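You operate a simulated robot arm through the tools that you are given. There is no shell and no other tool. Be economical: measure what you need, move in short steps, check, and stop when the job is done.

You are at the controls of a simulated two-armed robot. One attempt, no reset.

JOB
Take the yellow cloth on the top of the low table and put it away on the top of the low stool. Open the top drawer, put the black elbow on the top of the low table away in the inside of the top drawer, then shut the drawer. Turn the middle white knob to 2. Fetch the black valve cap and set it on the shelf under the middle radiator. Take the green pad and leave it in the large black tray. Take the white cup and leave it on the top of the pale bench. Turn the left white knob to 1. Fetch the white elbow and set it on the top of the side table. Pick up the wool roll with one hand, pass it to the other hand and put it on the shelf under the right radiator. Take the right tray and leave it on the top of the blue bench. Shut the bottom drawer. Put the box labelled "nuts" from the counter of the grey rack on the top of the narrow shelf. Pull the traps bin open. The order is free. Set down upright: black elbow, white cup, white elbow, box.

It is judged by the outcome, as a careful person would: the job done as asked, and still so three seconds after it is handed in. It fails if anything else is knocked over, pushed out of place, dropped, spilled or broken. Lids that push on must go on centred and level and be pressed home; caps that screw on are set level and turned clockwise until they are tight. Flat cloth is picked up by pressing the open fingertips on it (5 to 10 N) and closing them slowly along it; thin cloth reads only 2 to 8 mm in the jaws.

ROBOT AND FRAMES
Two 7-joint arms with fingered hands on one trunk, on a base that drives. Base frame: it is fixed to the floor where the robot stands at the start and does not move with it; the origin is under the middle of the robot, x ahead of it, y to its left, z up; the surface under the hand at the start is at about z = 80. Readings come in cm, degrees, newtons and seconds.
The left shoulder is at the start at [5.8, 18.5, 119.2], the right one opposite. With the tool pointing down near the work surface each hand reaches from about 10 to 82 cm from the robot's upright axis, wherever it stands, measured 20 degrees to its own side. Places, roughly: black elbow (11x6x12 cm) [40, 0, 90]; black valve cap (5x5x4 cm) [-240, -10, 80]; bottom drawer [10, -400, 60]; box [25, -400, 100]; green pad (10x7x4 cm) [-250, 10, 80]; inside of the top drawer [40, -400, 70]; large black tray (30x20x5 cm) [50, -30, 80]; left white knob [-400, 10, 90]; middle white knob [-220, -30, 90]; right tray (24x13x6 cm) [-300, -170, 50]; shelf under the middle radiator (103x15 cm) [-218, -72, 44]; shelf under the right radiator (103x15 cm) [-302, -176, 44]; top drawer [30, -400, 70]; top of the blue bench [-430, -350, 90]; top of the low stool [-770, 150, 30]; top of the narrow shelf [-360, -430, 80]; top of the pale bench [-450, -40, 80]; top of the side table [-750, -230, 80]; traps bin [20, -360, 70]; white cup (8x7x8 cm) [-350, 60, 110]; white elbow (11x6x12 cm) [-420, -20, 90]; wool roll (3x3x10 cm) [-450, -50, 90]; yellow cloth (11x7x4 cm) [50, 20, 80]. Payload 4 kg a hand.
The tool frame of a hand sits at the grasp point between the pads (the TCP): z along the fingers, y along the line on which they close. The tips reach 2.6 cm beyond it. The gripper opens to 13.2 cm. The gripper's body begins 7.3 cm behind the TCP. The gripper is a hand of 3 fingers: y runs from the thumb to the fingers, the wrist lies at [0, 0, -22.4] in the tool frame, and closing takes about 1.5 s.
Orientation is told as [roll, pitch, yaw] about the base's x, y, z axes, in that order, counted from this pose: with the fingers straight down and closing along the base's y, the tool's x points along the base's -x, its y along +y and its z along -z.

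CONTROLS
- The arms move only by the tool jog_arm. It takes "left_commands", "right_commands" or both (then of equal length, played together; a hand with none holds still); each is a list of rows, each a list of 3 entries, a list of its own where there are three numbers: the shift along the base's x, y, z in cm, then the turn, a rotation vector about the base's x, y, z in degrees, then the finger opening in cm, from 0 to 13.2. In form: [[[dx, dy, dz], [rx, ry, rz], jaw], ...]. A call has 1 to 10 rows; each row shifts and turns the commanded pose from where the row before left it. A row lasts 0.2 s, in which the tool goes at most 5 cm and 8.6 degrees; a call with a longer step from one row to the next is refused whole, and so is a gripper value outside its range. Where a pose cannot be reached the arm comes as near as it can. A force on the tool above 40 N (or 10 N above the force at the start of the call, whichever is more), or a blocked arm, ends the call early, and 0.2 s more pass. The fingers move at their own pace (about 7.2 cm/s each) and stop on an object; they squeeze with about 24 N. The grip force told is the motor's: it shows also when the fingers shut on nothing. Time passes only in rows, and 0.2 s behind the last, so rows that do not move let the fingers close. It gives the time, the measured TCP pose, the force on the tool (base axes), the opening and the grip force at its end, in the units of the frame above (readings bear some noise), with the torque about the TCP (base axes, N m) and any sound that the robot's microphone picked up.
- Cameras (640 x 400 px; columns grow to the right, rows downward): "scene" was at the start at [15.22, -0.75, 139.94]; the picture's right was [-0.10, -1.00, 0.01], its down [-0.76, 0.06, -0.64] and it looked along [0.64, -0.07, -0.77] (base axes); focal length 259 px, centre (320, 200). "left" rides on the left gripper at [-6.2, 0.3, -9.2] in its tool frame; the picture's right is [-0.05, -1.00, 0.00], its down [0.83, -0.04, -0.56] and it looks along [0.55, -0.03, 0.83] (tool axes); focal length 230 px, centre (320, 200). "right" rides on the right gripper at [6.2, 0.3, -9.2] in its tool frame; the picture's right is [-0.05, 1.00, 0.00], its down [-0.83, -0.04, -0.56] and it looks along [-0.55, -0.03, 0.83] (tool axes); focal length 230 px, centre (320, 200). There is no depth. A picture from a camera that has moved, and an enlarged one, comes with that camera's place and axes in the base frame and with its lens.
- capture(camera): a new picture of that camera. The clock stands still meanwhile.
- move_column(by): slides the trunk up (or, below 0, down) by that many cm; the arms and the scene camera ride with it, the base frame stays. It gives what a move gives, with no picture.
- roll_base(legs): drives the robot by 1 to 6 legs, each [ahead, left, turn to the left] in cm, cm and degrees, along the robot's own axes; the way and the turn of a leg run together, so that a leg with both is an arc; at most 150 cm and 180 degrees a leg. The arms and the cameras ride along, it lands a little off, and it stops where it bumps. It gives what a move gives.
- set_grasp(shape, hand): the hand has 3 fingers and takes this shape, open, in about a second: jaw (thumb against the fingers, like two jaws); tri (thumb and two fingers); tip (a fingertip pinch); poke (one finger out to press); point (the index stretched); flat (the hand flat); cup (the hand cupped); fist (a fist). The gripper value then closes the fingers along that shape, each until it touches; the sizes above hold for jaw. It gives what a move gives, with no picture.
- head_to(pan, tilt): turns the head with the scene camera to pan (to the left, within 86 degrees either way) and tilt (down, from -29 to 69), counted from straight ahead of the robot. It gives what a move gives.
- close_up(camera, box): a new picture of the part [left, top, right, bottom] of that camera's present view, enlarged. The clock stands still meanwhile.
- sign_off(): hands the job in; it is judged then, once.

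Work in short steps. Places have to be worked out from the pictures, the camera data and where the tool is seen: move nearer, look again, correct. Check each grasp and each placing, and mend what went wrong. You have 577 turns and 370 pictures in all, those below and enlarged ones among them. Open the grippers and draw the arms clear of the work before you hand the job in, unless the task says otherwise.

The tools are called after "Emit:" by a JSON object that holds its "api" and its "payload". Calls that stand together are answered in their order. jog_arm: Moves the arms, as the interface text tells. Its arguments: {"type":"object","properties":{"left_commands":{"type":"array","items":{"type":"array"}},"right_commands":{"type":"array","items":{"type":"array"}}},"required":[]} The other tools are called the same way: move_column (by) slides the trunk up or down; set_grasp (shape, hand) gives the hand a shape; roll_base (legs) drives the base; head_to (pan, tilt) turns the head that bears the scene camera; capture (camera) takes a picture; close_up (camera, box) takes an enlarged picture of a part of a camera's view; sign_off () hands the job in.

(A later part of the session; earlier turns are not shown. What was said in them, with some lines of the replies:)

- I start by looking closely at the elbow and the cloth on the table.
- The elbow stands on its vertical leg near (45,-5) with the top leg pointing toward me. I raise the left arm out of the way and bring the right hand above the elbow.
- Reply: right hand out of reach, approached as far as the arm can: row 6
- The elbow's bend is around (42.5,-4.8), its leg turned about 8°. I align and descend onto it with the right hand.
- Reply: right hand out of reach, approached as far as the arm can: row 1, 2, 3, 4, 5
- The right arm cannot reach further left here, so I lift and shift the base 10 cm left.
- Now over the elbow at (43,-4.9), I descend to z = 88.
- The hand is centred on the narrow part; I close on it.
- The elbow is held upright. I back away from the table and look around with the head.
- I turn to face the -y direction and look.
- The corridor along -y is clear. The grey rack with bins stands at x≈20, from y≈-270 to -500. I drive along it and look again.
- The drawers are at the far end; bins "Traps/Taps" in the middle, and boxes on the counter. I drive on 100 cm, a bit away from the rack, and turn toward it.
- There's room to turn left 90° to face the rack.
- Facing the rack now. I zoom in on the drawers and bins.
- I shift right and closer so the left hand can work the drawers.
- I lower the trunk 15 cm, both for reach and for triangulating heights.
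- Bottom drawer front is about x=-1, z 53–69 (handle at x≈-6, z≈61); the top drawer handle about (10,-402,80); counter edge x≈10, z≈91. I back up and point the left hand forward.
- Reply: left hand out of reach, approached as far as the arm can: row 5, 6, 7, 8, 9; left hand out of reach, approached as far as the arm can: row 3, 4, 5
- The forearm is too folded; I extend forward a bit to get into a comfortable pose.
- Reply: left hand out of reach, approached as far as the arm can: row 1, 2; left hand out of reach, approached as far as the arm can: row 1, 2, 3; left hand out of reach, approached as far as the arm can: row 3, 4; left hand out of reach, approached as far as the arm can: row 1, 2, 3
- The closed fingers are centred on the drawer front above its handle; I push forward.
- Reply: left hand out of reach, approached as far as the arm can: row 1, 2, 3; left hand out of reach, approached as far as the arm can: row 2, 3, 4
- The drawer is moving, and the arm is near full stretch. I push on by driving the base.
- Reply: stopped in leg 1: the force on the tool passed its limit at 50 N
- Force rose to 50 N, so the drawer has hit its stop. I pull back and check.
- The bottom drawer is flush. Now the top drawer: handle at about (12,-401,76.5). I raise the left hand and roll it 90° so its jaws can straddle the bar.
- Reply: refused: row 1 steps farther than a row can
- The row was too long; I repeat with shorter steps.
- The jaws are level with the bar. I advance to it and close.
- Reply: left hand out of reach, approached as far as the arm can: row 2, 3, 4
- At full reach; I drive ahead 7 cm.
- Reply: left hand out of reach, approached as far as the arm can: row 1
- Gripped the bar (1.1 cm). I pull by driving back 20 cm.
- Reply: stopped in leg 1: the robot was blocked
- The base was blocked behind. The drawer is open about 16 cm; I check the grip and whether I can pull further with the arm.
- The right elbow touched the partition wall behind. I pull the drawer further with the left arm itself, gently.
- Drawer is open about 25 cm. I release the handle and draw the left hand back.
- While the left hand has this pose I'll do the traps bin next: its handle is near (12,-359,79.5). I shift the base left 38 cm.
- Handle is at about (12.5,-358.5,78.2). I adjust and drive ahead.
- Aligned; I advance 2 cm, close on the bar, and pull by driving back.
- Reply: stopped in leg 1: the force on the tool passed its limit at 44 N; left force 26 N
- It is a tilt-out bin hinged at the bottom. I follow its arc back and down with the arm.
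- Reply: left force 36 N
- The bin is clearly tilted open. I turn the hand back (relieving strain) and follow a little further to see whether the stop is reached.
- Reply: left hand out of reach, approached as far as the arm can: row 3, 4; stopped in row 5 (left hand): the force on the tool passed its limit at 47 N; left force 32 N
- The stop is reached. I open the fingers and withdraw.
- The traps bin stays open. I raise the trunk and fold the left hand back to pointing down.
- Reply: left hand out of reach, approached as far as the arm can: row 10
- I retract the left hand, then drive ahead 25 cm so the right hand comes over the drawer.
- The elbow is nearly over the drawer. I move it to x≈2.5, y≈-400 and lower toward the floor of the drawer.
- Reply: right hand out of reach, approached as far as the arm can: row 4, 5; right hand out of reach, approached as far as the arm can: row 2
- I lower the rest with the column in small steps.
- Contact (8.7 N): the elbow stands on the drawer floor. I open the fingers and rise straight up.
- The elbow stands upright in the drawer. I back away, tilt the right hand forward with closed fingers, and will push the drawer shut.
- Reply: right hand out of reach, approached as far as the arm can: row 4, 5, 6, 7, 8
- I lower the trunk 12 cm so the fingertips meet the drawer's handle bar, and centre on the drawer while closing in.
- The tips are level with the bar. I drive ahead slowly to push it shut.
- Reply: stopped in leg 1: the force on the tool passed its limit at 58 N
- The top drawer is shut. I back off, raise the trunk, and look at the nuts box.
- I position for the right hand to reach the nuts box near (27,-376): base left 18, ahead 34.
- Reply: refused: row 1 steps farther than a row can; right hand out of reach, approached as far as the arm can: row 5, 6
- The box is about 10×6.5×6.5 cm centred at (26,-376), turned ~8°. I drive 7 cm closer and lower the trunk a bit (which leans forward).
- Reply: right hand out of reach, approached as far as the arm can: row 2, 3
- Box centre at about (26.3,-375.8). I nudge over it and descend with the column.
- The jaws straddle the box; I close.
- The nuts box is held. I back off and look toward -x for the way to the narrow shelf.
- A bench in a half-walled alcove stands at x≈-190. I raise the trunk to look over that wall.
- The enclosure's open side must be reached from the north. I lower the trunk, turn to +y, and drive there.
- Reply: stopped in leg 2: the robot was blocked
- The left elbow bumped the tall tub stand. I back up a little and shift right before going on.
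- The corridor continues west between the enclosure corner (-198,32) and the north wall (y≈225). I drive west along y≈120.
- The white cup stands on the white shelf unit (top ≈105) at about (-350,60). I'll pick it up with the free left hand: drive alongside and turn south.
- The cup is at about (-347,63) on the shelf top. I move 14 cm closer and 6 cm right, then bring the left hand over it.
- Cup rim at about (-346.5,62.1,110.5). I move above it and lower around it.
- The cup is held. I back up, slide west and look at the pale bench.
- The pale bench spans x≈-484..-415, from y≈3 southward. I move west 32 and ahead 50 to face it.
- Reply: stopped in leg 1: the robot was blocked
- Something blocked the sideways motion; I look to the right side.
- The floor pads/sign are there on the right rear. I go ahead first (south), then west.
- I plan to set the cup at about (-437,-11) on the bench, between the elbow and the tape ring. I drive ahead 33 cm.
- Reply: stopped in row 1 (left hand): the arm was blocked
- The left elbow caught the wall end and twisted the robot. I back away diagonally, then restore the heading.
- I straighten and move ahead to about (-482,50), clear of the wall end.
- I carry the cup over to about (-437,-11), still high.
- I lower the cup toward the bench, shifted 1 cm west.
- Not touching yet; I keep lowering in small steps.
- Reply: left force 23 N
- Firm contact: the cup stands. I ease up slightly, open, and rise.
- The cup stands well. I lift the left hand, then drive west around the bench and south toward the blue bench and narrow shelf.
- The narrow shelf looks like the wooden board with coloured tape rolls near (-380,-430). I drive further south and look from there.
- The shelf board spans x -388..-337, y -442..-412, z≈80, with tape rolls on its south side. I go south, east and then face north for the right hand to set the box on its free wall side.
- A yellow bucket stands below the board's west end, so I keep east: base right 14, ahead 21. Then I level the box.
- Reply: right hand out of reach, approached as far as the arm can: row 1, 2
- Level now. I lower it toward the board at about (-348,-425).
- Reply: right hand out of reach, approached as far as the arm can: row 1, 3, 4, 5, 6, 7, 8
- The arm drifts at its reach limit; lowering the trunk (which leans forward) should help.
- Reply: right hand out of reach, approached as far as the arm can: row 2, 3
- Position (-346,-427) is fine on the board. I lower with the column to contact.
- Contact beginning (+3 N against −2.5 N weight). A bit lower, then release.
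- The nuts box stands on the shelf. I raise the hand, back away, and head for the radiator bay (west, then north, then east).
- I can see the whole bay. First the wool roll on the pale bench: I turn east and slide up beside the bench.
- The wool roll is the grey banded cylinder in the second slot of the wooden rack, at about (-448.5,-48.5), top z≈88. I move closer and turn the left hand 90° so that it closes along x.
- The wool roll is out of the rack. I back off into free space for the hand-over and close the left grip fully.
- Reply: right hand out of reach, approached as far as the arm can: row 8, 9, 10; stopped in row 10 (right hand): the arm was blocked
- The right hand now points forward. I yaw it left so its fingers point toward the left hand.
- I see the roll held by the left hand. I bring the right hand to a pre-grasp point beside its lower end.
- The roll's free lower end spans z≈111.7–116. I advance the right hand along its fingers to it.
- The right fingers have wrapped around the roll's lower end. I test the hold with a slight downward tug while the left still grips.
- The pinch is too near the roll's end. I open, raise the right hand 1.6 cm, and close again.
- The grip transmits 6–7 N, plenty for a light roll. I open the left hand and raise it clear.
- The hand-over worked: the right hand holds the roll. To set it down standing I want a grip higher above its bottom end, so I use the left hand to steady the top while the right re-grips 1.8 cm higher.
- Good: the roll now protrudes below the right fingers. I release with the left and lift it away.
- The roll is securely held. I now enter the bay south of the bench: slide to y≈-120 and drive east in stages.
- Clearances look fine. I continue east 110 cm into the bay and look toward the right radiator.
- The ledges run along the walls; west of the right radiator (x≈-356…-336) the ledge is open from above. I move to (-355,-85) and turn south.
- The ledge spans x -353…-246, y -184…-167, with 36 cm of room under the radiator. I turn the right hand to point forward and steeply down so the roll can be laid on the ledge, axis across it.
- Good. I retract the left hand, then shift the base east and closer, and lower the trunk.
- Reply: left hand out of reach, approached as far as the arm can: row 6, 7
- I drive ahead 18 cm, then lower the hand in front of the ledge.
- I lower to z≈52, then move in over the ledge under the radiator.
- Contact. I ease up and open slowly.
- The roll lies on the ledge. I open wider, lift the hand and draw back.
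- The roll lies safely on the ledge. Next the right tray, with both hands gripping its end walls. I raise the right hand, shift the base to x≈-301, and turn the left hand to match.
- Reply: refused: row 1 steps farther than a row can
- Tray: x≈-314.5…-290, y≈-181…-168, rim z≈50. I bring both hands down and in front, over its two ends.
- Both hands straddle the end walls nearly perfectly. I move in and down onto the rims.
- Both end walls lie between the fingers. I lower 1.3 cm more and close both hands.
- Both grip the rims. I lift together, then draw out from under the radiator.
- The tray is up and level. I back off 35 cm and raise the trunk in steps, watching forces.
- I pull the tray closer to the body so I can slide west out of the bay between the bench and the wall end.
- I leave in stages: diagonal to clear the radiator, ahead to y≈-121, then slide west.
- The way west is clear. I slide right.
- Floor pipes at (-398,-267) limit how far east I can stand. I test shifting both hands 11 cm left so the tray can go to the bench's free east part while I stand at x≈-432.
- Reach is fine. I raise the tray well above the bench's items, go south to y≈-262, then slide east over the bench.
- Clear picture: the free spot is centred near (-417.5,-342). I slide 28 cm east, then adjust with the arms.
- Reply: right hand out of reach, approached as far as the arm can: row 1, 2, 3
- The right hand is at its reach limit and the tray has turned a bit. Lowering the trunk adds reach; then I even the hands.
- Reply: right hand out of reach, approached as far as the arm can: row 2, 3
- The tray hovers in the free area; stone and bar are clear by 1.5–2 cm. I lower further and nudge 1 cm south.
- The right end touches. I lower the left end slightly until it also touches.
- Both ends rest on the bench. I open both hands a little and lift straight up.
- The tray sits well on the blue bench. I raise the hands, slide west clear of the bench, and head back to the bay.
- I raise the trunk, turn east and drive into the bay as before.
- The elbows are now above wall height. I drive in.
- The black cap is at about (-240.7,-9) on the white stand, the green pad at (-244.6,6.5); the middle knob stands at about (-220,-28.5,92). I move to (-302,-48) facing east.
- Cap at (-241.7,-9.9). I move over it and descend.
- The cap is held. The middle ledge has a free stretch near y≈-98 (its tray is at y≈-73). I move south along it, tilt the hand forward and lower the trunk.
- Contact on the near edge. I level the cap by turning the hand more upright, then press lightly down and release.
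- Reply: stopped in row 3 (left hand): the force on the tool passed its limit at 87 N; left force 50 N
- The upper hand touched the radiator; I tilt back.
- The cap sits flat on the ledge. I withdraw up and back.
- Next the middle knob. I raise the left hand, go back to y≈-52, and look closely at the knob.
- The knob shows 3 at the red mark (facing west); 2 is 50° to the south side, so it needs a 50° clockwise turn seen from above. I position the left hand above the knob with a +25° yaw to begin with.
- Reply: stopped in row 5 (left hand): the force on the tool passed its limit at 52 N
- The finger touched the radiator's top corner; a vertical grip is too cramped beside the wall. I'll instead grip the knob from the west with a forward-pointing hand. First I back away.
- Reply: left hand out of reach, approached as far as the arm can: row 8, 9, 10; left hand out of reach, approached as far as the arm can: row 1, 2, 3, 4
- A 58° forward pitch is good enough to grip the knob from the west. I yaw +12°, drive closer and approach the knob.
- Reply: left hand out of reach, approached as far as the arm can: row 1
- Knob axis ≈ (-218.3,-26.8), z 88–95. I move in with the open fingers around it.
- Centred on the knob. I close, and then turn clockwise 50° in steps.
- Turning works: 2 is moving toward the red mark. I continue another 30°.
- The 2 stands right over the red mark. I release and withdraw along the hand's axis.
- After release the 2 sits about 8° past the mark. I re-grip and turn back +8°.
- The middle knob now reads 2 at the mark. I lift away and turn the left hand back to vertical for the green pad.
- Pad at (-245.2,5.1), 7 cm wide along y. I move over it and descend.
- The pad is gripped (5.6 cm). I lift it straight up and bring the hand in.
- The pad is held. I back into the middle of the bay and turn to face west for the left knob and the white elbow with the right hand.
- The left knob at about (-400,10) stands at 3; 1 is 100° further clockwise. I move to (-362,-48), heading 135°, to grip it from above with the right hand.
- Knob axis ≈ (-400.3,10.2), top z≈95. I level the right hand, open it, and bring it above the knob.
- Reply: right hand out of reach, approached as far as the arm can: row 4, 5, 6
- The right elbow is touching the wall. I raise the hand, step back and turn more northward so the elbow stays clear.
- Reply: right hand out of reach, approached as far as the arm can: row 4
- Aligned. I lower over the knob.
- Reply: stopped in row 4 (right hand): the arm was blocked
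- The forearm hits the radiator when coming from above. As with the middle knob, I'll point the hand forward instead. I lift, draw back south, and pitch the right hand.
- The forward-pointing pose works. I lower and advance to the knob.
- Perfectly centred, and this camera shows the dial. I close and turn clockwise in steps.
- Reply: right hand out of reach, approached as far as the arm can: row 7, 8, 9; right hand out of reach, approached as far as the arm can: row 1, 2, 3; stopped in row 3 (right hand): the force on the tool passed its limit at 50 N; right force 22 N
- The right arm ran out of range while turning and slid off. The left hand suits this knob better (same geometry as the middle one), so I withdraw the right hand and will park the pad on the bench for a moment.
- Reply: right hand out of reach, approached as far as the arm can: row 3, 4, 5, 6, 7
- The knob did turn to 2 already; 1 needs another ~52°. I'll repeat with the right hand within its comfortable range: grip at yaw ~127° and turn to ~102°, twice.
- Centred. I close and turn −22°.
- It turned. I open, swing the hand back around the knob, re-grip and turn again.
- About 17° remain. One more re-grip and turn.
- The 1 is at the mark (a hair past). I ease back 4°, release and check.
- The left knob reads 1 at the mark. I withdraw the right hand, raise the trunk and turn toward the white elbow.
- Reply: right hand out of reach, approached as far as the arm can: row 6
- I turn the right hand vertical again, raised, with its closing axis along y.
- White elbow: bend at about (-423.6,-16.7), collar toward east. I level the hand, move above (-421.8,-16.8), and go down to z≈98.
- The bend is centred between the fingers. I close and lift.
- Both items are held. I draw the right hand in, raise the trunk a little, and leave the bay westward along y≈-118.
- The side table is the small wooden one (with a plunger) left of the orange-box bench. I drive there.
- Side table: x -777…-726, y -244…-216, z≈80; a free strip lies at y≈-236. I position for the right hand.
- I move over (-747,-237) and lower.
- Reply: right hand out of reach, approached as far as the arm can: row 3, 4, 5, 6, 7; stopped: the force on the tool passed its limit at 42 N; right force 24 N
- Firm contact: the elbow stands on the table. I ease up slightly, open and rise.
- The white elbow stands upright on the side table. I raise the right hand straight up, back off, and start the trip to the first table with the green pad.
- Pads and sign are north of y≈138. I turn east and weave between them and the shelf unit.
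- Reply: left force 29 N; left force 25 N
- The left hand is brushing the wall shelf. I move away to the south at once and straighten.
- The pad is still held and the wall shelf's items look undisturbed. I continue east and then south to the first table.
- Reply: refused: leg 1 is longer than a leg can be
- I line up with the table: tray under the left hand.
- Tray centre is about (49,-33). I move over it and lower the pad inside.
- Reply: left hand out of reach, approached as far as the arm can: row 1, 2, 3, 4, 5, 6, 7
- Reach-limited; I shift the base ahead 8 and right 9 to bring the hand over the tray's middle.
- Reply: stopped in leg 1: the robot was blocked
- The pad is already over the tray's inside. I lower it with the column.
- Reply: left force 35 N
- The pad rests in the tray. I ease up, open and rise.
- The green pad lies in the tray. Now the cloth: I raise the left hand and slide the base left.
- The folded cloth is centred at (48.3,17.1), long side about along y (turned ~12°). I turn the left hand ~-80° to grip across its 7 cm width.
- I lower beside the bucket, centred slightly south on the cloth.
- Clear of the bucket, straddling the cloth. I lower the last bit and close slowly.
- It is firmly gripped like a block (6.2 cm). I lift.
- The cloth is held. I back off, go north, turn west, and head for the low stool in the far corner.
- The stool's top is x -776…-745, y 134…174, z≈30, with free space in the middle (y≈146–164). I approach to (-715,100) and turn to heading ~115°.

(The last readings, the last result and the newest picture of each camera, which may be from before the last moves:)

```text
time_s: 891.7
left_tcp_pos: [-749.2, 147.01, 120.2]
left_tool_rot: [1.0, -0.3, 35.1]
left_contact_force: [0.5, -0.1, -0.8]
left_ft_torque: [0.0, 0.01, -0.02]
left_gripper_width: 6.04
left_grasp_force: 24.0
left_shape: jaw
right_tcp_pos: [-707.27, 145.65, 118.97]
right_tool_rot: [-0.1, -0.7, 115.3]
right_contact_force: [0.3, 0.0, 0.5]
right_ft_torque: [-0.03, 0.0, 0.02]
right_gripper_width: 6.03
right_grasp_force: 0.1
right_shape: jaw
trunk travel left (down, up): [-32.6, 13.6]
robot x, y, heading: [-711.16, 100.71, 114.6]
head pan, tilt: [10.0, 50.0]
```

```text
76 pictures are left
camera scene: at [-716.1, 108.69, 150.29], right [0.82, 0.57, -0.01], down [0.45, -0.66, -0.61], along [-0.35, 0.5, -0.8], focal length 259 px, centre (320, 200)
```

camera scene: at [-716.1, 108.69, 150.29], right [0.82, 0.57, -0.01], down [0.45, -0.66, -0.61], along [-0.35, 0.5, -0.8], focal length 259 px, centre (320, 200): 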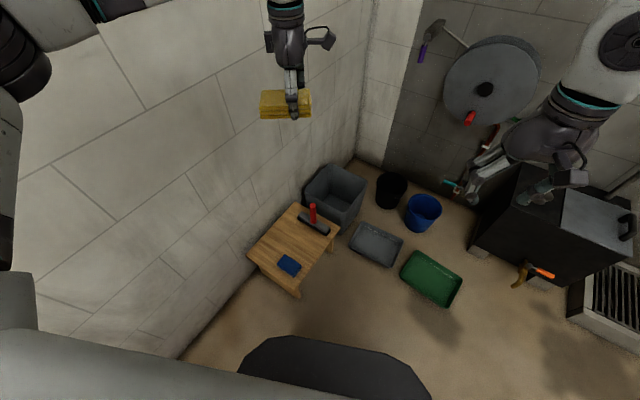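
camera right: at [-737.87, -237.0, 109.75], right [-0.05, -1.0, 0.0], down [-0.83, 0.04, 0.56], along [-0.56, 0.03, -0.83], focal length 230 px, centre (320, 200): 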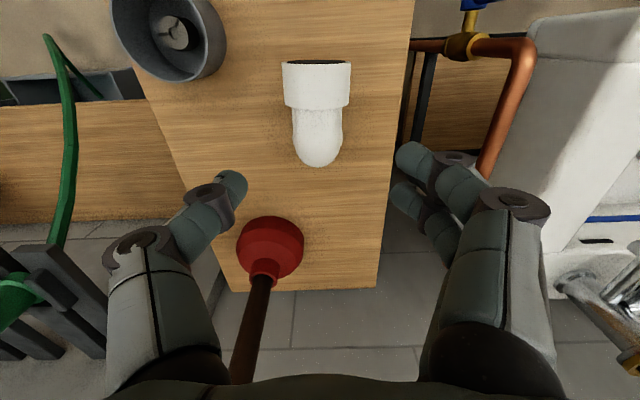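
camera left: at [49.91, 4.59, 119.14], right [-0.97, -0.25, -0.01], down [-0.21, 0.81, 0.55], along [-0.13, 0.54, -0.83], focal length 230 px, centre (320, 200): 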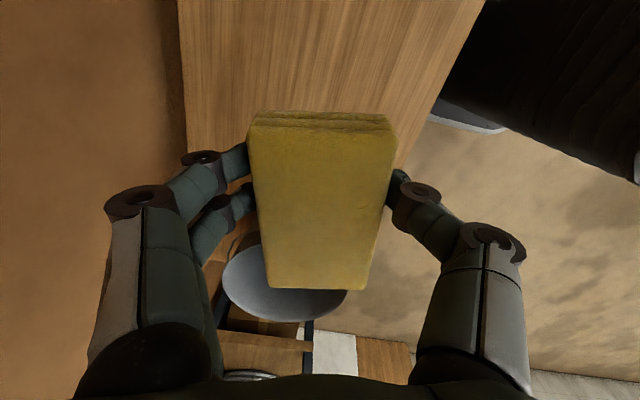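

The free spot is about (-764,155.5). I lower the trunk fully, then move the hand over it and down.

Emit:
{"api": "move_column", "payload": {"by": -31}}

Emit:
{"api": "jog_arm", "payload": {"left_commands": [[[-3, 2, -2], [0, 0, 0], 2.5], [[-3, 2, -2], [0, 0, 0], 2.5], [[-3, 2, -3], [0, 0, 0], 2.5], [[-3, 1.5, -3], [0, 0, 0], 2.5], [[-2.5, 1, -4], [0, 0, 0], 2.5], [[0, 0, -4], [0, 0, 0], 2.5], [[0, 0, -4], [0, 0, 0], 2.5], [[0, 0, 0], [0, 0, 0], 2.5]]}}

Emit:
{"api": "capture", "payload": {"camera": "left"}}

Emit:
{"api": "capture", "payload": {"camera": "scene"}}

```text
time_s: 894.8
left_tcp_pos: [-749.17, 147.02, 89.21]
left_tool_rot: [1.2, -0.4, 35.1]
left_contact_force: [0.4, 0.2, -0.9]
left_ft_torque: [0.0, -0.05, 0.02]
left_gripper_width: 6.06
left_grasp_force: 24.1
left_shape: jaw
right_tcp_pos: [-707.23, 145.61, 87.95]
right_tool_rot: [-0.1, -0.7, 115.2]
right_contact_force: [-0.4, -1.4, -0.4]
right_ft_torque: [-0.06, 0.03, 0.03]
right_gripper_width: 6.03
right_grasp_force: 0.1
right_shape: jaw
trunk travel left (down, up): [-1.6, 44.6]
robot x, y, heading: [-710.99, 100.68, 114.5]
head pan, tilt: [10.0, 50.0]
```

```text
time_s: 896.6
left_tcp_pos: [-763.63, 155.63, 67.49]
left_tool_rot: [1.1, -0.3, 35.1]
left_contact_force: [0.1, 0.2, -0.9]
left_ft_torque: [0.0, 0.01, -0.01]
left_gripper_width: 6.03
left_grasp_force: 24.2
left_shape: jaw
right_tcp_pos: [-707.33, 145.89, 87.99]
right_tool_rot: [-0.2, -0.6, 115.3]
right_contact_force: [-0.1, 0.1, -0.1]
right_ft_torque: [0.02, 0.03, 0.0]
right_gripper_width: 6.07
right_grasp_force: 0.0
right_shape: jaw
trunk travel left (down, up): [-1.6, 44.6]
robot x, y, heading: [-710.96, 100.67, 114.6]
head pan, tilt: [10.0, 50.0]
```

```text
75 pictures are left
camera left: at [-758.74, 159.16, 76.83], right [0.62, -0.79, -0.02], down [-0.65, -0.52, 0.55], along [-0.44, -0.33, -0.84], focal length 230 px, centre (320, 200)
```

left: 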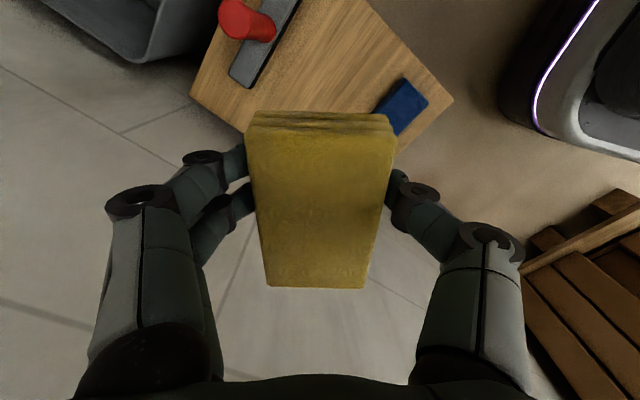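

```text
74 pictures are left
camera scene: at [-725.34, 128.99, 108.56], right [0.83, 0.55, -0.08], down [0.52, -0.83, -0.2], along [-0.18, 0.12, -0.98], focal length 259 px, centre (320, 200)
```

scene: 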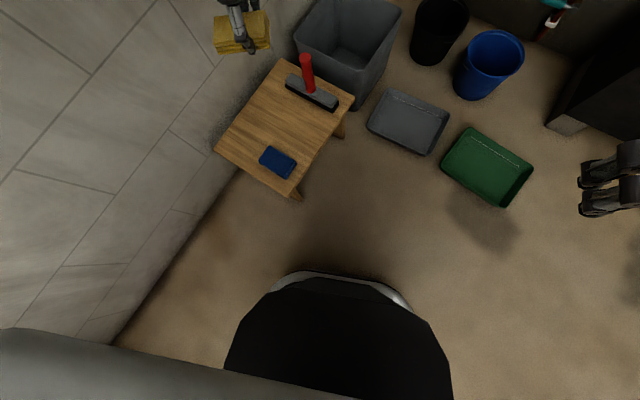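

The landing spot lies between brush and blue stack. I shift 1 cm in from the wall side and lower.

Emit:
{"api": "jog_arm", "payload": {"left_commands": [[[0.6, 0.4, -4], [0, 0, 0], 2.5], [[0.5, 0.3, -4], [0, 0, 0], 2.5], [[0, 0, -4], [0, 0, 0], 2.5], [[0, 0, -4], [0, 0, 0], 2.5], [[0, 0, -4], [0, 0, 0], 2.5], [[0, 0, -4], [0, 0, 0], 2.5], [[0, 0, 0], [0, 0, 0], 2.5]]}}

Emit:
{"api": "capture", "payload": {"camera": "left"}}

```text
time_s: 898.2
left_tcp_pos: [-763.21, 155.33, 44.14]
left_tool_rot: [1.1, -0.4, 35.1]
left_contact_force: [-0.8, 0.1, -1.0]
left_ft_torque: [0.03, 0.0, 0.02]
left_gripper_width: 6.02
left_grasp_force: 24.0
left_shape: jaw
left hand out of reach, approached as far as the arm can: row 6
right_tcp_pos: [-707.25, 145.74, 87.86]
right_tool_rot: [-0.1, -0.6, 115.3]
right_contact_force: [0.6, -0.5, 0.3]
right_ft_torque: [-0.02, 0.01, -0.02]
right_gripper_width: 6.03
right_grasp_force: 0.1
right_shape: jaw
trunk travel left (down, up): [-1.6, 44.6]
robot x, y, heading: [-711.2, 100.62, 114.7]
head pan, tilt: [10.0, 50.0]
```

```text
73 pictures are left
camera left: at [-758.29, 158.86, 53.48], right [0.62, -0.79, -0.02], down [-0.65, -0.52, 0.55], along [-0.44, -0.33, -0.84], focal length 230 px, centre (320, 200)
```

left: 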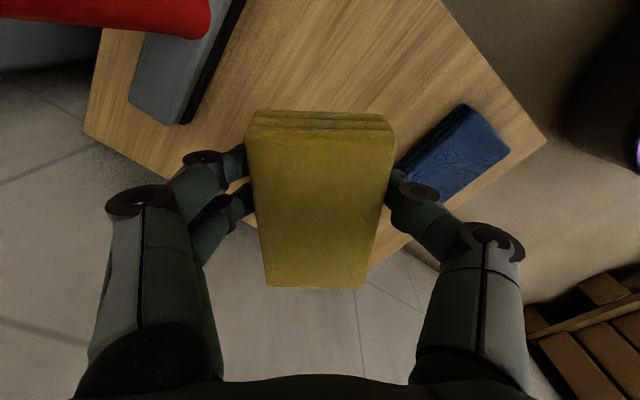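

I need a bit more reach: base 9 cm ahead, then correct the hand position and shift 1.5 cm toward the brush side.

Emit:
{"api": "roll_base", "payload": {"legs": [[9, 0, 0]]}}

Emit:
{"api": "jog_arm", "payload": {"left_commands": [[[0.9, -2.2, 0], [0, 0, 0], 2.5], [[0.9, -2.2, 0], [0, 0, 0], 2.5], [[0.6, -2.2, 0], [0, 0, 0], 2.5], [[0, 0, 0], [0, 0, 0], 2.5]]}}

Emit:
{"api": "capture", "payload": {"camera": "left"}}

```text
time_s: 899.3
left_tcp_pos: [-766.83, 163.48, 43.99]
left_tool_rot: [0.9, -0.4, 35.1]
left_contact_force: [-0.6, 0.4, -0.3]
left_ft_torque: [0.0, -0.05, -0.02]
left_gripper_width: 6.03
left_grasp_force: 23.9
left_shape: jaw
right_tcp_pos: [-710.98, 153.99, 87.86]
right_tool_rot: [-0.1, -0.6, 115.3]
right_contact_force: [0.0, 1.1, 0.1]
right_ft_torque: [-0.03, -0.03, -0.01]
right_gripper_width: 6.03
right_grasp_force: 0.1
right_shape: jaw
trunk travel left (down, up): [-1.6, 44.6]
robot x, y, heading: [-715.25, 108.71, 114.3]
head pan, tilt: [10.0, 50.0]
```

```text
time_s: 900.3
left_tcp_pos: [-764.58, 156.84, 44.02]
left_tool_rot: [1.1, -0.4, 35.1]
left_contact_force: [0.0, -0.1, -1.8]
left_ft_torque: [0.01, -0.02, 0.02]
left_gripper_width: 6.0
left_grasp_force: 23.2
left_shape: jaw
right_tcp_pos: [-711.06, 153.87, 87.86]
right_tool_rot: [-0.1, -0.7, 115.3]
right_contact_force: [0.1, 1.0, 0.5]
right_ft_torque: [-0.01, -0.02, -0.05]
right_gripper_width: 6.04
right_grasp_force: 0.1
right_shape: jaw
trunk travel left (down, up): [-1.6, 44.6]
robot x, y, heading: [-714.44, 108.48, 114.5]
head pan, tilt: [10.0, 50.0]
```

```text
72 pictures are left
camera left: at [-759.67, 160.35, 53.38], right [0.62, -0.79, -0.02], down [-0.65, -0.52, 0.55], along [-0.44, -0.33, -0.84], focal length 230 px, centre (320, 200)
```

left: 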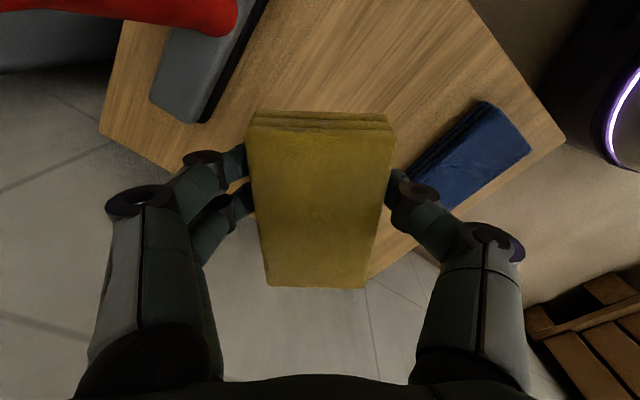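

Emit:
{"api": "jog_arm", "payload": {"left_commands": [[[0.4, 0.3, -3], [0, 0, 0], 2.5], [[0, 0, -3], [0, 0, 0], 2.5], [[0, 0, -2], [0, 0, 0], 2.5], [[0, 0, -1], [0, 0, 0], 2.5], [[0, 0, 0], [0, 0, 0], 2.5]]}}

Emit:
{"api": "jog_arm", "payload": {"left_commands": [[[0, 0, -0.6], [0, 0, 0], 2.5], [[0, 0, -0.6], [0, 0, 0], 2.5], [[0, 0, 0], [0, 0, 0], 2.5]]}}

```text
time_s: 901.5
left_tcp_pos: [-764.49, 155.74, 36.89]
left_tool_rot: [1.3, -0.5, 35.1]
left_contact_force: [-0.2, 0.4, -0.4]
left_ft_torque: [0.01, -0.04, -0.01]
left_gripper_width: 6.05
left_grasp_force: 23.8
left_shape: jaw
left hand out of reach, approached as far as the arm can: row 3, 4
right_tcp_pos: [-710.99, 153.85, 87.79]
right_tool_rot: [-0.1, -0.6, 115.2]
right_contact_force: [-0.3, -0.2, -0.1]
right_ft_torque: [0.0, -0.02, 0.0]
right_gripper_width: 6.05
right_grasp_force: 0.2
right_shape: jaw
trunk travel left (down, up): [-1.6, 44.6]
robot x, y, heading: [-714.55, 108.84, 114.6]
head pan, tilt: [10.0, 50.0]
```

```text
time_s: 902.3
left_tcp_pos: [-764.75, 155.2, 36.37]
left_tool_rot: [1.1, -0.4, 34.9]
left_contact_force: [0.6, 0.1, -0.4]
left_ft_torque: [-0.02, -0.04, 0.01]
left_gripper_width: 6.02
left_grasp_force: 23.6
left_shape: jaw
left hand out of reach, approached as far as the arm can: row 1, 2
right_tcp_pos: [-710.96, 153.83, 87.9]
right_tool_rot: [-0.1, -0.6, 115.3]
right_contact_force: [0.1, 0.5, 0.0]
right_ft_torque: [-0.01, 0.02, 0.01]
right_gripper_width: 6.04
right_grasp_force: 0.0
right_shape: jaw
trunk travel left (down, up): [-1.6, 44.6]
robot x, y, heading: [-714.59, 108.61, 114.7]
head pan, tilt: [10.0, 50.0]
```

Emit:
{"api": "jog_arm", "payload": {"left_commands": [[[0, 0, 2], [0, 0, 0], 2.5], [[0, 0, 0], [0, 0, 0], 2.5]]}}

Emit:
{"api": "roll_base", "payload": {"legs": [[6, 0, 0]]}}

Emit:
{"api": "move_column", "payload": {"by": -1.5}}

Emit:
{"api": "jog_arm", "payload": {"left_commands": [[[1.3, -2.4, 0], [0, 0, 0], 2.5], [[1.2, -2.2, 0], [0, 0, 0], 2.5], [[0, 0, -1], [0, 0, 0], 2.5], [[0, 0, 0], [0, 0, 0], 2.5]]}}

```text
time_s: 902.9
left_tcp_pos: [-764.61, 155.09, 38.32]
left_tool_rot: [1.0, -0.4, 35.0]
left_contact_force: [-1.1, -0.3, -1.0]
left_ft_torque: [0.02, -0.03, 0.0]
left_gripper_width: 6.03
left_grasp_force: 24.0
left_shape: jaw
right_tcp_pos: [-710.97, 153.8, 87.82]
right_tool_rot: [-0.1, -0.5, 115.4]
right_contact_force: [0.0, -0.1, 1.1]
right_ft_torque: [-0.03, 0.0, -0.01]
right_gripper_width: 6.02
right_grasp_force: 0.1
right_shape: jaw
trunk travel left (down, up): [-1.6, 44.6]
robot x, y, heading: [-714.55, 108.64, 114.6]
head pan, tilt: [10.0, 50.0]
```

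```text
time_s: 903.9
left_tcp_pos: [-767.02, 160.59, 38.41]
left_tool_rot: [1.0, -0.4, 34.9]
left_contact_force: [0.0, 0.6, -1.2]
left_ft_torque: [0.03, -0.01, 0.01]
left_gripper_width: 6.04
left_grasp_force: 24.3
left_shape: jaw
right_tcp_pos: [-713.38, 159.37, 87.79]
right_tool_rot: [-0.1, -0.5, 115.2]
right_contact_force: [0.3, -0.4, -0.6]
right_ft_torque: [-0.03, -0.02, 0.0]
right_gripper_width: 6.03
right_grasp_force: 0.1
right_shape: jaw
trunk travel left (down, up): [-1.6, 44.6]
robot x, y, heading: [-716.79, 114.3, 114.4]
head pan, tilt: [10.0, 50.0]
```

```text
time_s: 904.5
left_tcp_pos: [-766.92, 160.53, 37.12]
left_tool_rot: [1.2, -0.4, 35.0]
left_contact_force: [0.6, -0.1, 1.0]
left_ft_torque: [-0.01, 0.0, -0.05]
left_gripper_width: 6.04
left_grasp_force: 24.1
left_shape: jaw
right_tcp_pos: [-713.37, 159.05, 86.49]
right_tool_rot: [-0.1, -0.8, 115.2]
right_contact_force: [0.5, -0.8, -0.2]
right_ft_torque: [0.0, 0.02, 0.03]
right_gripper_width: 6.05
right_grasp_force: 0.1
right_shape: jaw
trunk travel left (down, up): [-0.1, 46.1]
robot x, y, heading: [-716.86, 114.58, 114.2]
head pan, tilt: [10.0, 50.0]
```

```text
time_s: 905.5
left_tcp_pos: [-764.32, 155.89, 35.86]
left_tool_rot: [1.1, -0.4, 35.0]
left_contact_force: [0.3, -1.1, -0.5]
left_ft_torque: [0.0, -0.05, 0.0]
left_gripper_width: 6.04
left_grasp_force: 24.4
left_shape: jaw
right_tcp_pos: [-713.35, 159.25, 86.43]
right_tool_rot: [-0.1, -0.5, 115.3]
right_contact_force: [-0.4, 0.3, -0.2]
right_ft_torque: [-0.01, 0.04, 0.04]
right_gripper_width: 6.05
right_grasp_force: 0.0
right_shape: jaw
trunk travel left (down, up): [-0.1, 46.1]
robot x, y, heading: [-717.01, 114.06, 114.5]
head pan, tilt: [10.0, 50.0]
```

Now there is reach to spare. I keep lowering in small steps to contact.

Emit:
{"api": "jog_arm", "payload": {"left_commands": [[[0, 0, -0.7], [0, 0, 0], 2.5], [[0, 0, -0.7], [0, 0, 0], 2.5], [[0, 0, -0.5], [0, 0, 0], 2.5], [[0, 0, 0], [0, 0, 0], 2.5]]}}

Emit:
{"api": "capture", "payload": {"camera": "left"}}

```text
time_s: 906.5
left_tcp_pos: [-764.38, 155.95, 34.18]
left_tool_rot: [1.1, -0.4, 35.0]
left_contact_force: [0.2, 0.2, -0.4]
left_ft_torque: [0.0, -0.01, 0.02]
left_gripper_width: 6.03
left_grasp_force: 24.2
left_shape: jaw
right_tcp_pos: [-713.34, 159.33, 86.44]
right_tool_rot: [-0.1, -0.6, 115.2]
right_contact_force: [0.7, 0.8, -0.2]
right_ft_torque: [-0.02, -0.01, -0.01]
right_gripper_width: 6.03
right_grasp_force: 0.0
right_shape: jaw
trunk travel left (down, up): [-0.1, 46.1]
robot x, y, heading: [-717.05, 114.05, 114.1]
head pan, tilt: [10.0, 50.0]
```

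```text
71 pictures are left
camera left: at [-759.46, 159.37, 43.44], right [0.61, -0.79, -0.02], down [-0.65, -0.52, 0.55], along [-0.44, -0.33, -0.84], focal length 230 px, centre (320, 200)
```

left: 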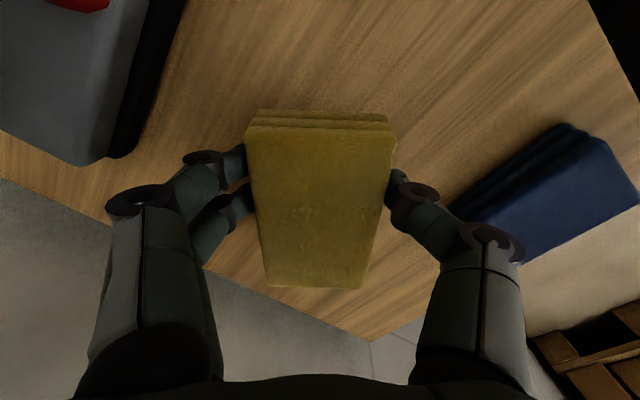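

Emit:
{"api": "jog_arm", "payload": {"left_commands": [[[1.2, 1, 0], [0, 0, 0], 2.5], [[0, 0, -0.5], [0, 0, 0], 2.5], [[0, 0, -0.5], [0, 0, 0], 2.5], [[0, 0, 0], [0, 0, 0], 2.5]]}}

Emit:
{"api": "jog_arm", "payload": {"left_commands": [[[0, 0, -0.5], [0, 0, 0], 2.5], [[0, 0, -0.4], [0, 0, 0], 2.5], [[0, 0, 0], [0, 0, 0], 2.5]]}}

```text
time_s: 907.5
left_tcp_pos: [-763.23, 157.02, 33.11]
left_tool_rot: [1.1, -0.4, 35.0]
left_contact_force: [0.1, -0.9, -0.8]
left_ft_torque: [0.05, -0.02, -0.01]
left_gripper_width: 6.02
left_grasp_force: 24.2
left_shape: jaw
right_tcp_pos: [-713.46, 159.24, 86.43]
right_tool_rot: [-0.1, -0.6, 115.2]
right_contact_force: [0.1, -0.1, 0.0]
right_ft_torque: [0.0, -0.01, 0.02]
right_gripper_width: 6.04
right_grasp_force: 0.0
right_shape: jaw
trunk travel left (down, up): [-0.1, 46.1]
robot x, y, heading: [-717.03, 114.33, 114.5]
head pan, tilt: [10.0, 50.0]
```

```text
time_s: 908.3
left_tcp_pos: [-763.2, 156.94, 32.05]
left_tool_rot: [1.2, -0.3, 34.9]
left_contact_force: [-0.5, 0.5, -1.4]
left_ft_torque: [0.04, 0.01, 0.01]
left_gripper_width: 6.01
left_grasp_force: 23.9
left_shape: jaw
right_tcp_pos: [-713.3, 159.2, 86.23]
right_tool_rot: [-0.1, -0.7, 115.3]
right_contact_force: [-0.4, -0.1, 0.5]
right_ft_torque: [-0.03, 0.01, 0.02]
right_gripper_width: 6.04
right_grasp_force: 0.0
right_shape: jaw
trunk travel left (down, up): [-0.1, 46.1]
robot x, y, heading: [-717.36, 114.07, 114.2]
head pan, tilt: [10.0, 50.0]
```

Emit:
{"api": "jog_arm", "payload": {"left_commands": [[[0, 0, -0.6], [0, 0, 0], 2.5], [[0, 0, -0.6], [0, 0, 0], 2.5], [[0, 0, 0], [0, 0, 0], 2.5]]}}

Emit:
{"api": "jog_arm", "payload": {"left_commands": [[[0, 0, -0.5], [0, 0, 0], 2.5], [[0, 0, -0.5], [0, 0, 0], 2.5], [[0, 0, 0], [0, 0, 0], 2.5]]}}

```text
time_s: 909.1
left_tcp_pos: [-763.49, 156.6, 31.49]
left_tool_rot: [1.1, -0.5, 34.9]
left_contact_force: [0.8, -0.3, -0.9]
left_ft_torque: [-0.02, -0.02, 0.01]
left_gripper_width: 6.04
left_grasp_force: 24.0
left_shape: jaw
left hand out of reach, approached as far as the arm can: row 2
right_tcp_pos: [-713.33, 159.2, 86.45]
right_tool_rot: [-0.1, -0.5, 115.2]
right_contact_force: [0.1, 0.4, 0.1]
right_ft_torque: [-0.03, -0.02, -0.02]
right_gripper_width: 6.05
right_grasp_force: 0.1
right_shape: jaw
trunk travel left (down, up): [-0.1, 46.1]
robot x, y, heading: [-717.29, 114.06, 114.5]
head pan, tilt: [10.0, 50.0]
```

```text
time_s: 909.9
left_tcp_pos: [-763.7, 156.38, 31.15]
left_tool_rot: [1.1, -0.4, 35.0]
left_contact_force: [0.5, 0.5, -1.1]
left_ft_torque: [-0.05, -0.01, 0.02]
left_gripper_width: 6.05
left_grasp_force: 24.5
left_shape: jaw
left hand out of reach, approached as far as the arm can: row 1, 2
right_tcp_pos: [-713.41, 159.22, 86.46]
right_tool_rot: [0.0, -0.7, 115.2]
right_contact_force: [0.3, -0.5, -0.8]
right_ft_torque: [0.01, -0.03, 0.0]
right_gripper_width: 6.05
right_grasp_force: 0.0
right_shape: jaw
trunk travel left (down, up): [-0.1, 46.1]
robot x, y, heading: [-717.16, 114.55, 114.3]
head pan, tilt: [10.0, 50.0]
```

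Emit:
{"api": "capture", "payload": {"camera": "left"}}

Emit:
{"api": "head_to", "payload": {"pan": 25, "tilt": 30}}

Emit:
{"api": "capture", "payload": {"camera": "scene"}}

```text
70 pictures are left
camera left: at [-758.87, 159.79, 40.61], right [0.62, -0.79, -0.02], down [-0.65, -0.52, 0.55], along [-0.44, -0.32, -0.84], focal length 230 px, centre (320, 200)
```

left: 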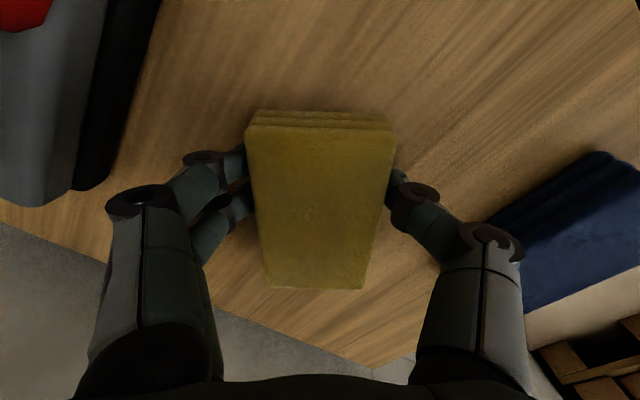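

```text
time_s: 910.7
left_tcp_pos: [-763.7, 156.26, 31.17]
left_tool_rot: [1.1, -0.4, 34.9]
left_contact_force: [0.3, 0.0, -0.9]
left_ft_torque: [0.0, 0.02, 0.0]
left_gripper_width: 6.05
left_grasp_force: 24.0
left_shape: jaw
right_tcp_pos: [-713.35, 159.29, 86.38]
right_tool_rot: [-0.1, -0.6, 115.2]
right_contact_force: [-0.1, -0.3, 0.7]
right_ft_torque: [0.0, 0.04, 0.02]
right_gripper_width: 6.03
right_grasp_force: 0.1
right_shape: jaw
trunk travel left (down, up): [-0.1, 46.1]
robot x, y, heading: [-716.93, 114.17, 114.4]
head pan, tilt: [25.0, 30.0]
```

```text
69 pictures are left
camera scene: at [-735.17, 144.68, 108.12], right [0.68, 0.71, -0.22], down [0.54, -0.67, -0.51], along [-0.51, 0.23, -0.83], focal length 259 px, centre (320, 200)
```

scene: 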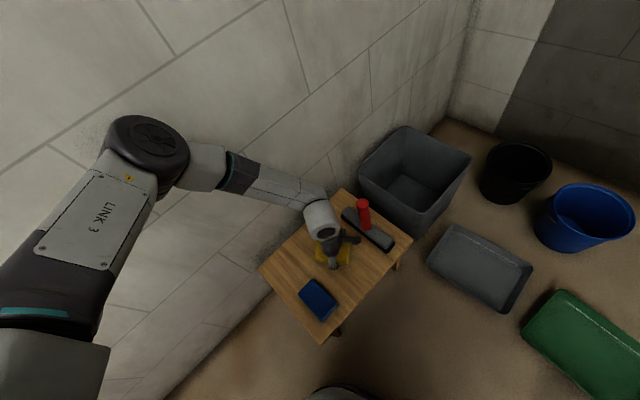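

Still a little above the surface and at the reach limit. I raise 1 cm, move the base 4 cm closer, correct, and lower.

Emit:
{"api": "jog_arm", "payload": {"left_commands": [[[0, 0, 1.2], [0, 0, 0], 2.5], [[0, 0, 0], [0, 0, 0], 2.5]]}}

Emit:
{"api": "roll_base", "payload": {"legs": [[4, 0, 0]]}}

Emit:
{"api": "jog_arm", "payload": {"left_commands": [[[1.5, -3, 0], [0, 0, 0], 2.5], [[0.7, -0.5, -0.8], [0, 0, 0], 2.5], [[0, 0, -0.8], [0, 0, 0], 2.5], [[0, 0, 0], [0, 0, 0], 2.5]]}}

Emit:
{"api": "jog_arm", "payload": {"left_commands": [[[0, 0, -0.6], [0, 0, 0], 2.5], [[0, 0, -0.6], [0, 0, 0], 2.5], [[0, 0, 0], [0, 0, 0], 2.5]]}}

```text
time_s: 911.3
left_tcp_pos: [-763.88, 156.11, 32.33]
left_tool_rot: [1.1, -0.3, 35.0]
left_contact_force: [0.2, 0.2, -1.3]
left_ft_torque: [0.0, -0.01, 0.02]
left_gripper_width: 6.04
left_grasp_force: 24.2
left_shape: jaw
right_tcp_pos: [-713.38, 159.21, 86.41]
right_tool_rot: [-0.1, -0.6, 115.2]
right_contact_force: [-0.4, -0.2, 0.3]
right_ft_torque: [0.0, -0.01, 0.02]
right_gripper_width: 6.05
right_grasp_force: 0.1
right_shape: jaw
trunk travel left (down, up): [-0.1, 46.1]
robot x, y, heading: [-717.11, 113.94, 114.5]
head pan, tilt: [25.0, 30.0]
```

```text
time_s: 912.2
left_tcp_pos: [-765.42, 159.8, 32.48]
left_tool_rot: [1.0, -0.5, 35.0]
left_contact_force: [-0.1, 0.4, -1.5]
left_ft_torque: [-0.02, -0.06, 0.0]
left_gripper_width: 6.03
left_grasp_force: 24.1
left_shape: jaw
right_tcp_pos: [-715.17, 162.88, 86.32]
right_tool_rot: [-0.1, -0.4, 115.3]
right_contact_force: [-0.3, 0.5, 0.0]
right_ft_torque: [0.02, 0.01, -0.01]
right_gripper_width: 6.04
right_grasp_force: 0.0
right_shape: jaw
trunk travel left (down, up): [-0.1, 46.1]
robot x, y, heading: [-718.86, 117.92, 114.6]
head pan, tilt: [25.0, 30.0]
```

```text
time_s: 913.2
left_tcp_pos: [-763.32, 156.37, 30.95]
left_tool_rot: [1.2, -0.4, 35.1]
left_contact_force: [-0.8, -2.3, 11.2]
left_ft_torque: [-0.19, -0.07, 0.02]
left_gripper_width: 6.05
left_grasp_force: 24.3
left_shape: jaw
right_tcp_pos: [-714.99, 162.65, 86.49]
right_tool_rot: [-0.2, -0.7, 115.3]
right_contact_force: [-0.6, 0.5, -0.1]
right_ft_torque: [-0.02, 0.0, -0.01]
right_gripper_width: 6.05
right_grasp_force: 0.0
right_shape: jaw
trunk travel left (down, up): [-0.1, 46.1]
robot x, y, heading: [-718.58, 117.54, 114.6]
head pan, tilt: [25.0, 30.0]
```

```text
time_s: 913.9
left_tcp_pos: [-763.33, 156.45, 30.62]
left_tool_rot: [1.5, -0.8, 35.2]
left_contact_force: [0.2, -8.0, 36.3]
left_ft_torque: [-0.3, -0.12, -0.02]
left_gripper_width: 6.06
left_grasp_force: 23.5
left_shape: jaw
left hand out of reach, approached as far as the arm can: row 2
right_tcp_pos: [-714.84, 162.68, 86.44]
right_tool_rot: [-0.1, -0.6, 115.2]
right_contact_force: [-1.1, 0.0, 0.1]
right_ft_torque: [-0.01, 0.02, 0.0]
right_gripper_width: 6.04
right_grasp_force: 0.1
right_shape: jaw
trunk travel left (down, up): [-0.1, 46.1]
robot x, y, heading: [-718.77, 117.65, 114.2]
head pan, tilt: [25.0, 30.0]
stopped in row 3 (left hand): the force on the tool passed its limit at 42 N (the readings are from after the stop); the commanded pose is now the measured one
```

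The cloth rests on the stool. I ease up, open slowly, and rise.

Emit:
{"api": "jog_arm", "payload": {"left_commands": [[[0, 0, 0.4], [0, 0, 0], 6.5], [[0, 0, 0], [0, 0, 0], 7.5], [[0, 0, 0], [0, 0, 0], 8.5], [[0, 0, 0], [0, 0, 0], 8.5], [[0, 0, 2], [0, 0, 0], 8.5], [[0, 0, 3], [0, 0, 0], 8.5], [[0, 0, 4], [0, 0, 0], 8.5], [[0, 0, 4], [0, 0, 0], 8.5], [[0, 0, 4], [0, 0, 0], 8.5]]}}

Emit:
{"api": "capture", "payload": {"camera": "left"}}

Emit:
{"api": "close_up", "payload": {"camera": "scene", "box": [240, 170, 440, 350]}}

```text
time_s: 915.9
left_tcp_pos: [-762.94, 156.17, 47.78]
left_tool_rot: [1.2, -0.3, 34.5]
left_contact_force: [0.6, -0.8, 0.0]
left_ft_torque: [-0.03, 0.0, -0.02]
left_gripper_width: 8.51
left_grasp_force: 0.0
left_shape: jaw
right_tcp_pos: [-714.24, 163.05, 86.2]
right_tool_rot: [0.3, -0.7, 115.0]
right_contact_force: [-0.6, -0.3, 0.5]
right_ft_torque: [-0.01, -0.02, -0.01]
right_gripper_width: 6.04
right_grasp_force: 0.0
right_shape: jaw
trunk travel left (down, up): [-0.1, 46.1]
robot x, y, heading: [-718.34, 117.93, 114.2]
head pan, tilt: [25.0, 30.0]
```

```text
68 pictures are left
camera left: at [-757.98, 159.65, 57.18], right [0.61, -0.79, -0.02], down [-0.65, -0.52, 0.55], along [-0.45, -0.32, -0.84], focal length 230 px, centre (320, 200)
```

left: 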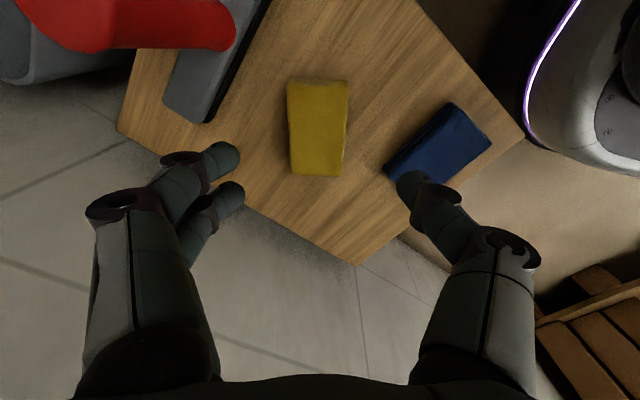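

```text
2.22 times, centred on (340, 260) of scene
camera zoom: at [-735.96, 148.58, 108.1], right [0.68, 0.7, -0.22], down [0.53, -0.67, -0.51], along [-0.51, 0.23, -0.83], focal length 576 px, centre (276, 67)
```

zoom: 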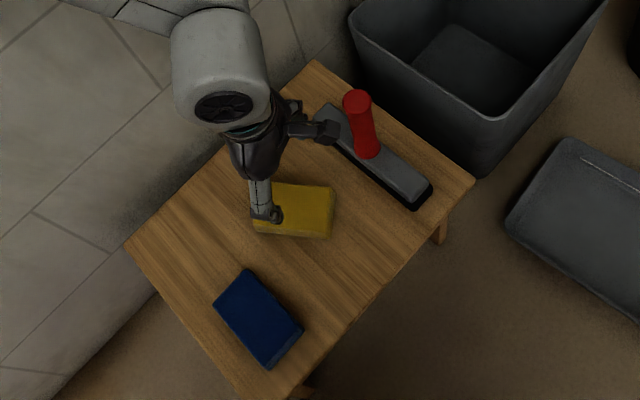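

The yellow cloth lies on the stool. I raise the hand clear and back away.

Emit:
{"api": "jog_arm", "payload": {"left_commands": [[[0, 0, 4], [0, 0, 0], 7], [[0, 0, 4], [0, 0, 0], 6], [[0, 0, 4], [0, 0, 0], 6], [[0, 0, 4], [0, 0, 0], 6], [[0, 0, 4], [0, 0, 0], 6], [[0, 0, 4], [0, 0, 0], 6], [[0, 0, 4], [0, 0, 0], 6]]}}

Emit:
{"api": "roll_base", "payload": {"legs": [[-40, 0, 0]]}}

Emit:
{"api": "head_to", "payload": {"pan": 15, "tilt": 25}}

Emit:
{"api": "capture", "payload": {"camera": "scene"}}

```text
time_s: 917.5
left_tcp_pos: [-763.05, 156.77, 76.23]
left_tool_rot: [1.4, -0.2, 35.1]
left_contact_force: [0.9, 0.4, 0.6]
left_ft_torque: [0.01, 0.01, 0.02]
left_gripper_width: 6.05
left_grasp_force: 0.1
left_shape: jaw
right_tcp_pos: [-714.44, 163.1, 86.39]
right_tool_rot: [0.4, -0.6, 115.2]
right_contact_force: [-0.1, -0.3, -0.2]
right_ft_torque: [0.02, 0.0, -0.01]
right_gripper_width: 6.04
right_grasp_force: 0.1
right_shape: jaw
trunk travel left (down, up): [-0.1, 46.1]
robot x, y, heading: [-719.03, 117.51, 114.5]
head pan, tilt: [25.0, 30.0]
```

```text
time_s: 920.0
left_tcp_pos: [-746.99, 120.29, 75.85]
left_tool_rot: [1.3, -0.8, 35.1]
left_contact_force: [0.2, 0.6, -0.1]
left_ft_torque: [0.01, -0.02, 0.0]
left_gripper_width: 6.06
left_grasp_force: 0.2
left_shape: jaw
right_tcp_pos: [-698.61, 126.73, 86.38]
right_tool_rot: [-0.1, -0.6, 115.3]
right_contact_force: [0.3, -0.6, 0.5]
right_ft_torque: [0.03, 0.01, 0.01]
right_gripper_width: 6.02
right_grasp_force: 0.1
right_shape: jaw
trunk travel left (down, up): [-0.1, 46.1]
robot x, y, heading: [-702.22, 81.5, 114.5]
head pan, tilt: [25.0, 30.0]
```

```text
time_s: 920.7
left_tcp_pos: [-746.99, 120.31, 75.92]
left_tool_rot: [1.4, -0.6, 35.1]
left_contact_force: [0.4, -0.3, 0.2]
left_ft_torque: [-0.03, -0.03, 0.0]
left_gripper_width: 6.05
left_grasp_force: 0.1
left_shape: jaw
right_tcp_pos: [-698.63, 126.83, 86.22]
right_tool_rot: [-0.1, -0.7, 115.3]
right_contact_force: [0.5, -0.4, -0.2]
right_ft_torque: [0.03, -0.02, -0.01]
right_gripper_width: 6.03
right_grasp_force: 0.1
right_shape: jaw
trunk travel left (down, up): [-0.1, 46.1]
robot x, y, heading: [-702.3, 81.62, 114.4]
head pan, tilt: [15.0, 25.0]
```

```text
66 pictures are left
camera scene: at [-719.49, 113.6, 108.45], right [0.79, 0.6, -0.13], down [0.44, -0.7, -0.57], along [-0.44, 0.39, -0.81], focal length 259 px, centre (320, 200)
```

scene: 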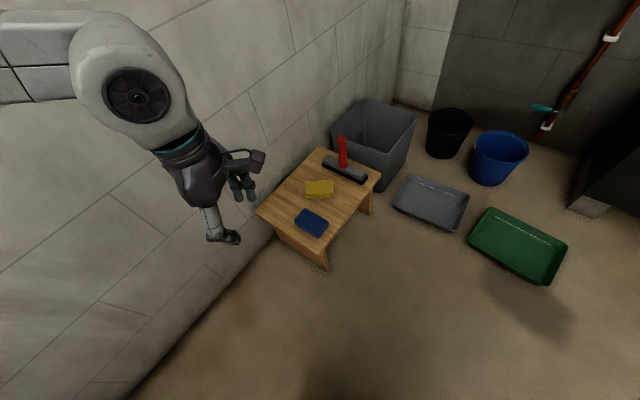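

All thirteen jobs are done and both hands are empty, open and clear of the work. I hand the job in.

Emit:
{"api": "sign_off", "payload": {}}

```text
The job is handed in.
```

I finished every part of the job and handed it in with both grippers open and the arms clear of the work. A few contacts and one small angle error are listed below.

**Put away or moved**
- The yellow cloth is on the low stool.
- The black elbow is upright in the top drawer, which is shut.
- The black valve cap is on the shelf under the middle radiator.
- The green pad is in the large black tray.
- The white cup is upright on the pale bench.
- The white elbow is upright on the side table.
- The wool roll was passed from the left hand to the right and lies on the shelf under the right radiator.
- The right tray is on the blue bench.
- The nuts box is upright on the narrow shelf.

**Turned, opened or shut**
- The middle white knob is at 2, within a few degrees of its mark.
- The left white knob is at 1.
- The bottom drawer is shut.
- The traps bin is pulled open to its stop.

**Contacts along the way:** the robot bumped the tall tub stand, the partition walls, two of the radiators and the wall shelf on the north side. In the pictures I took afterwards nothing had been knocked over or moved. I did not go back for a last look at every placement before handing in.
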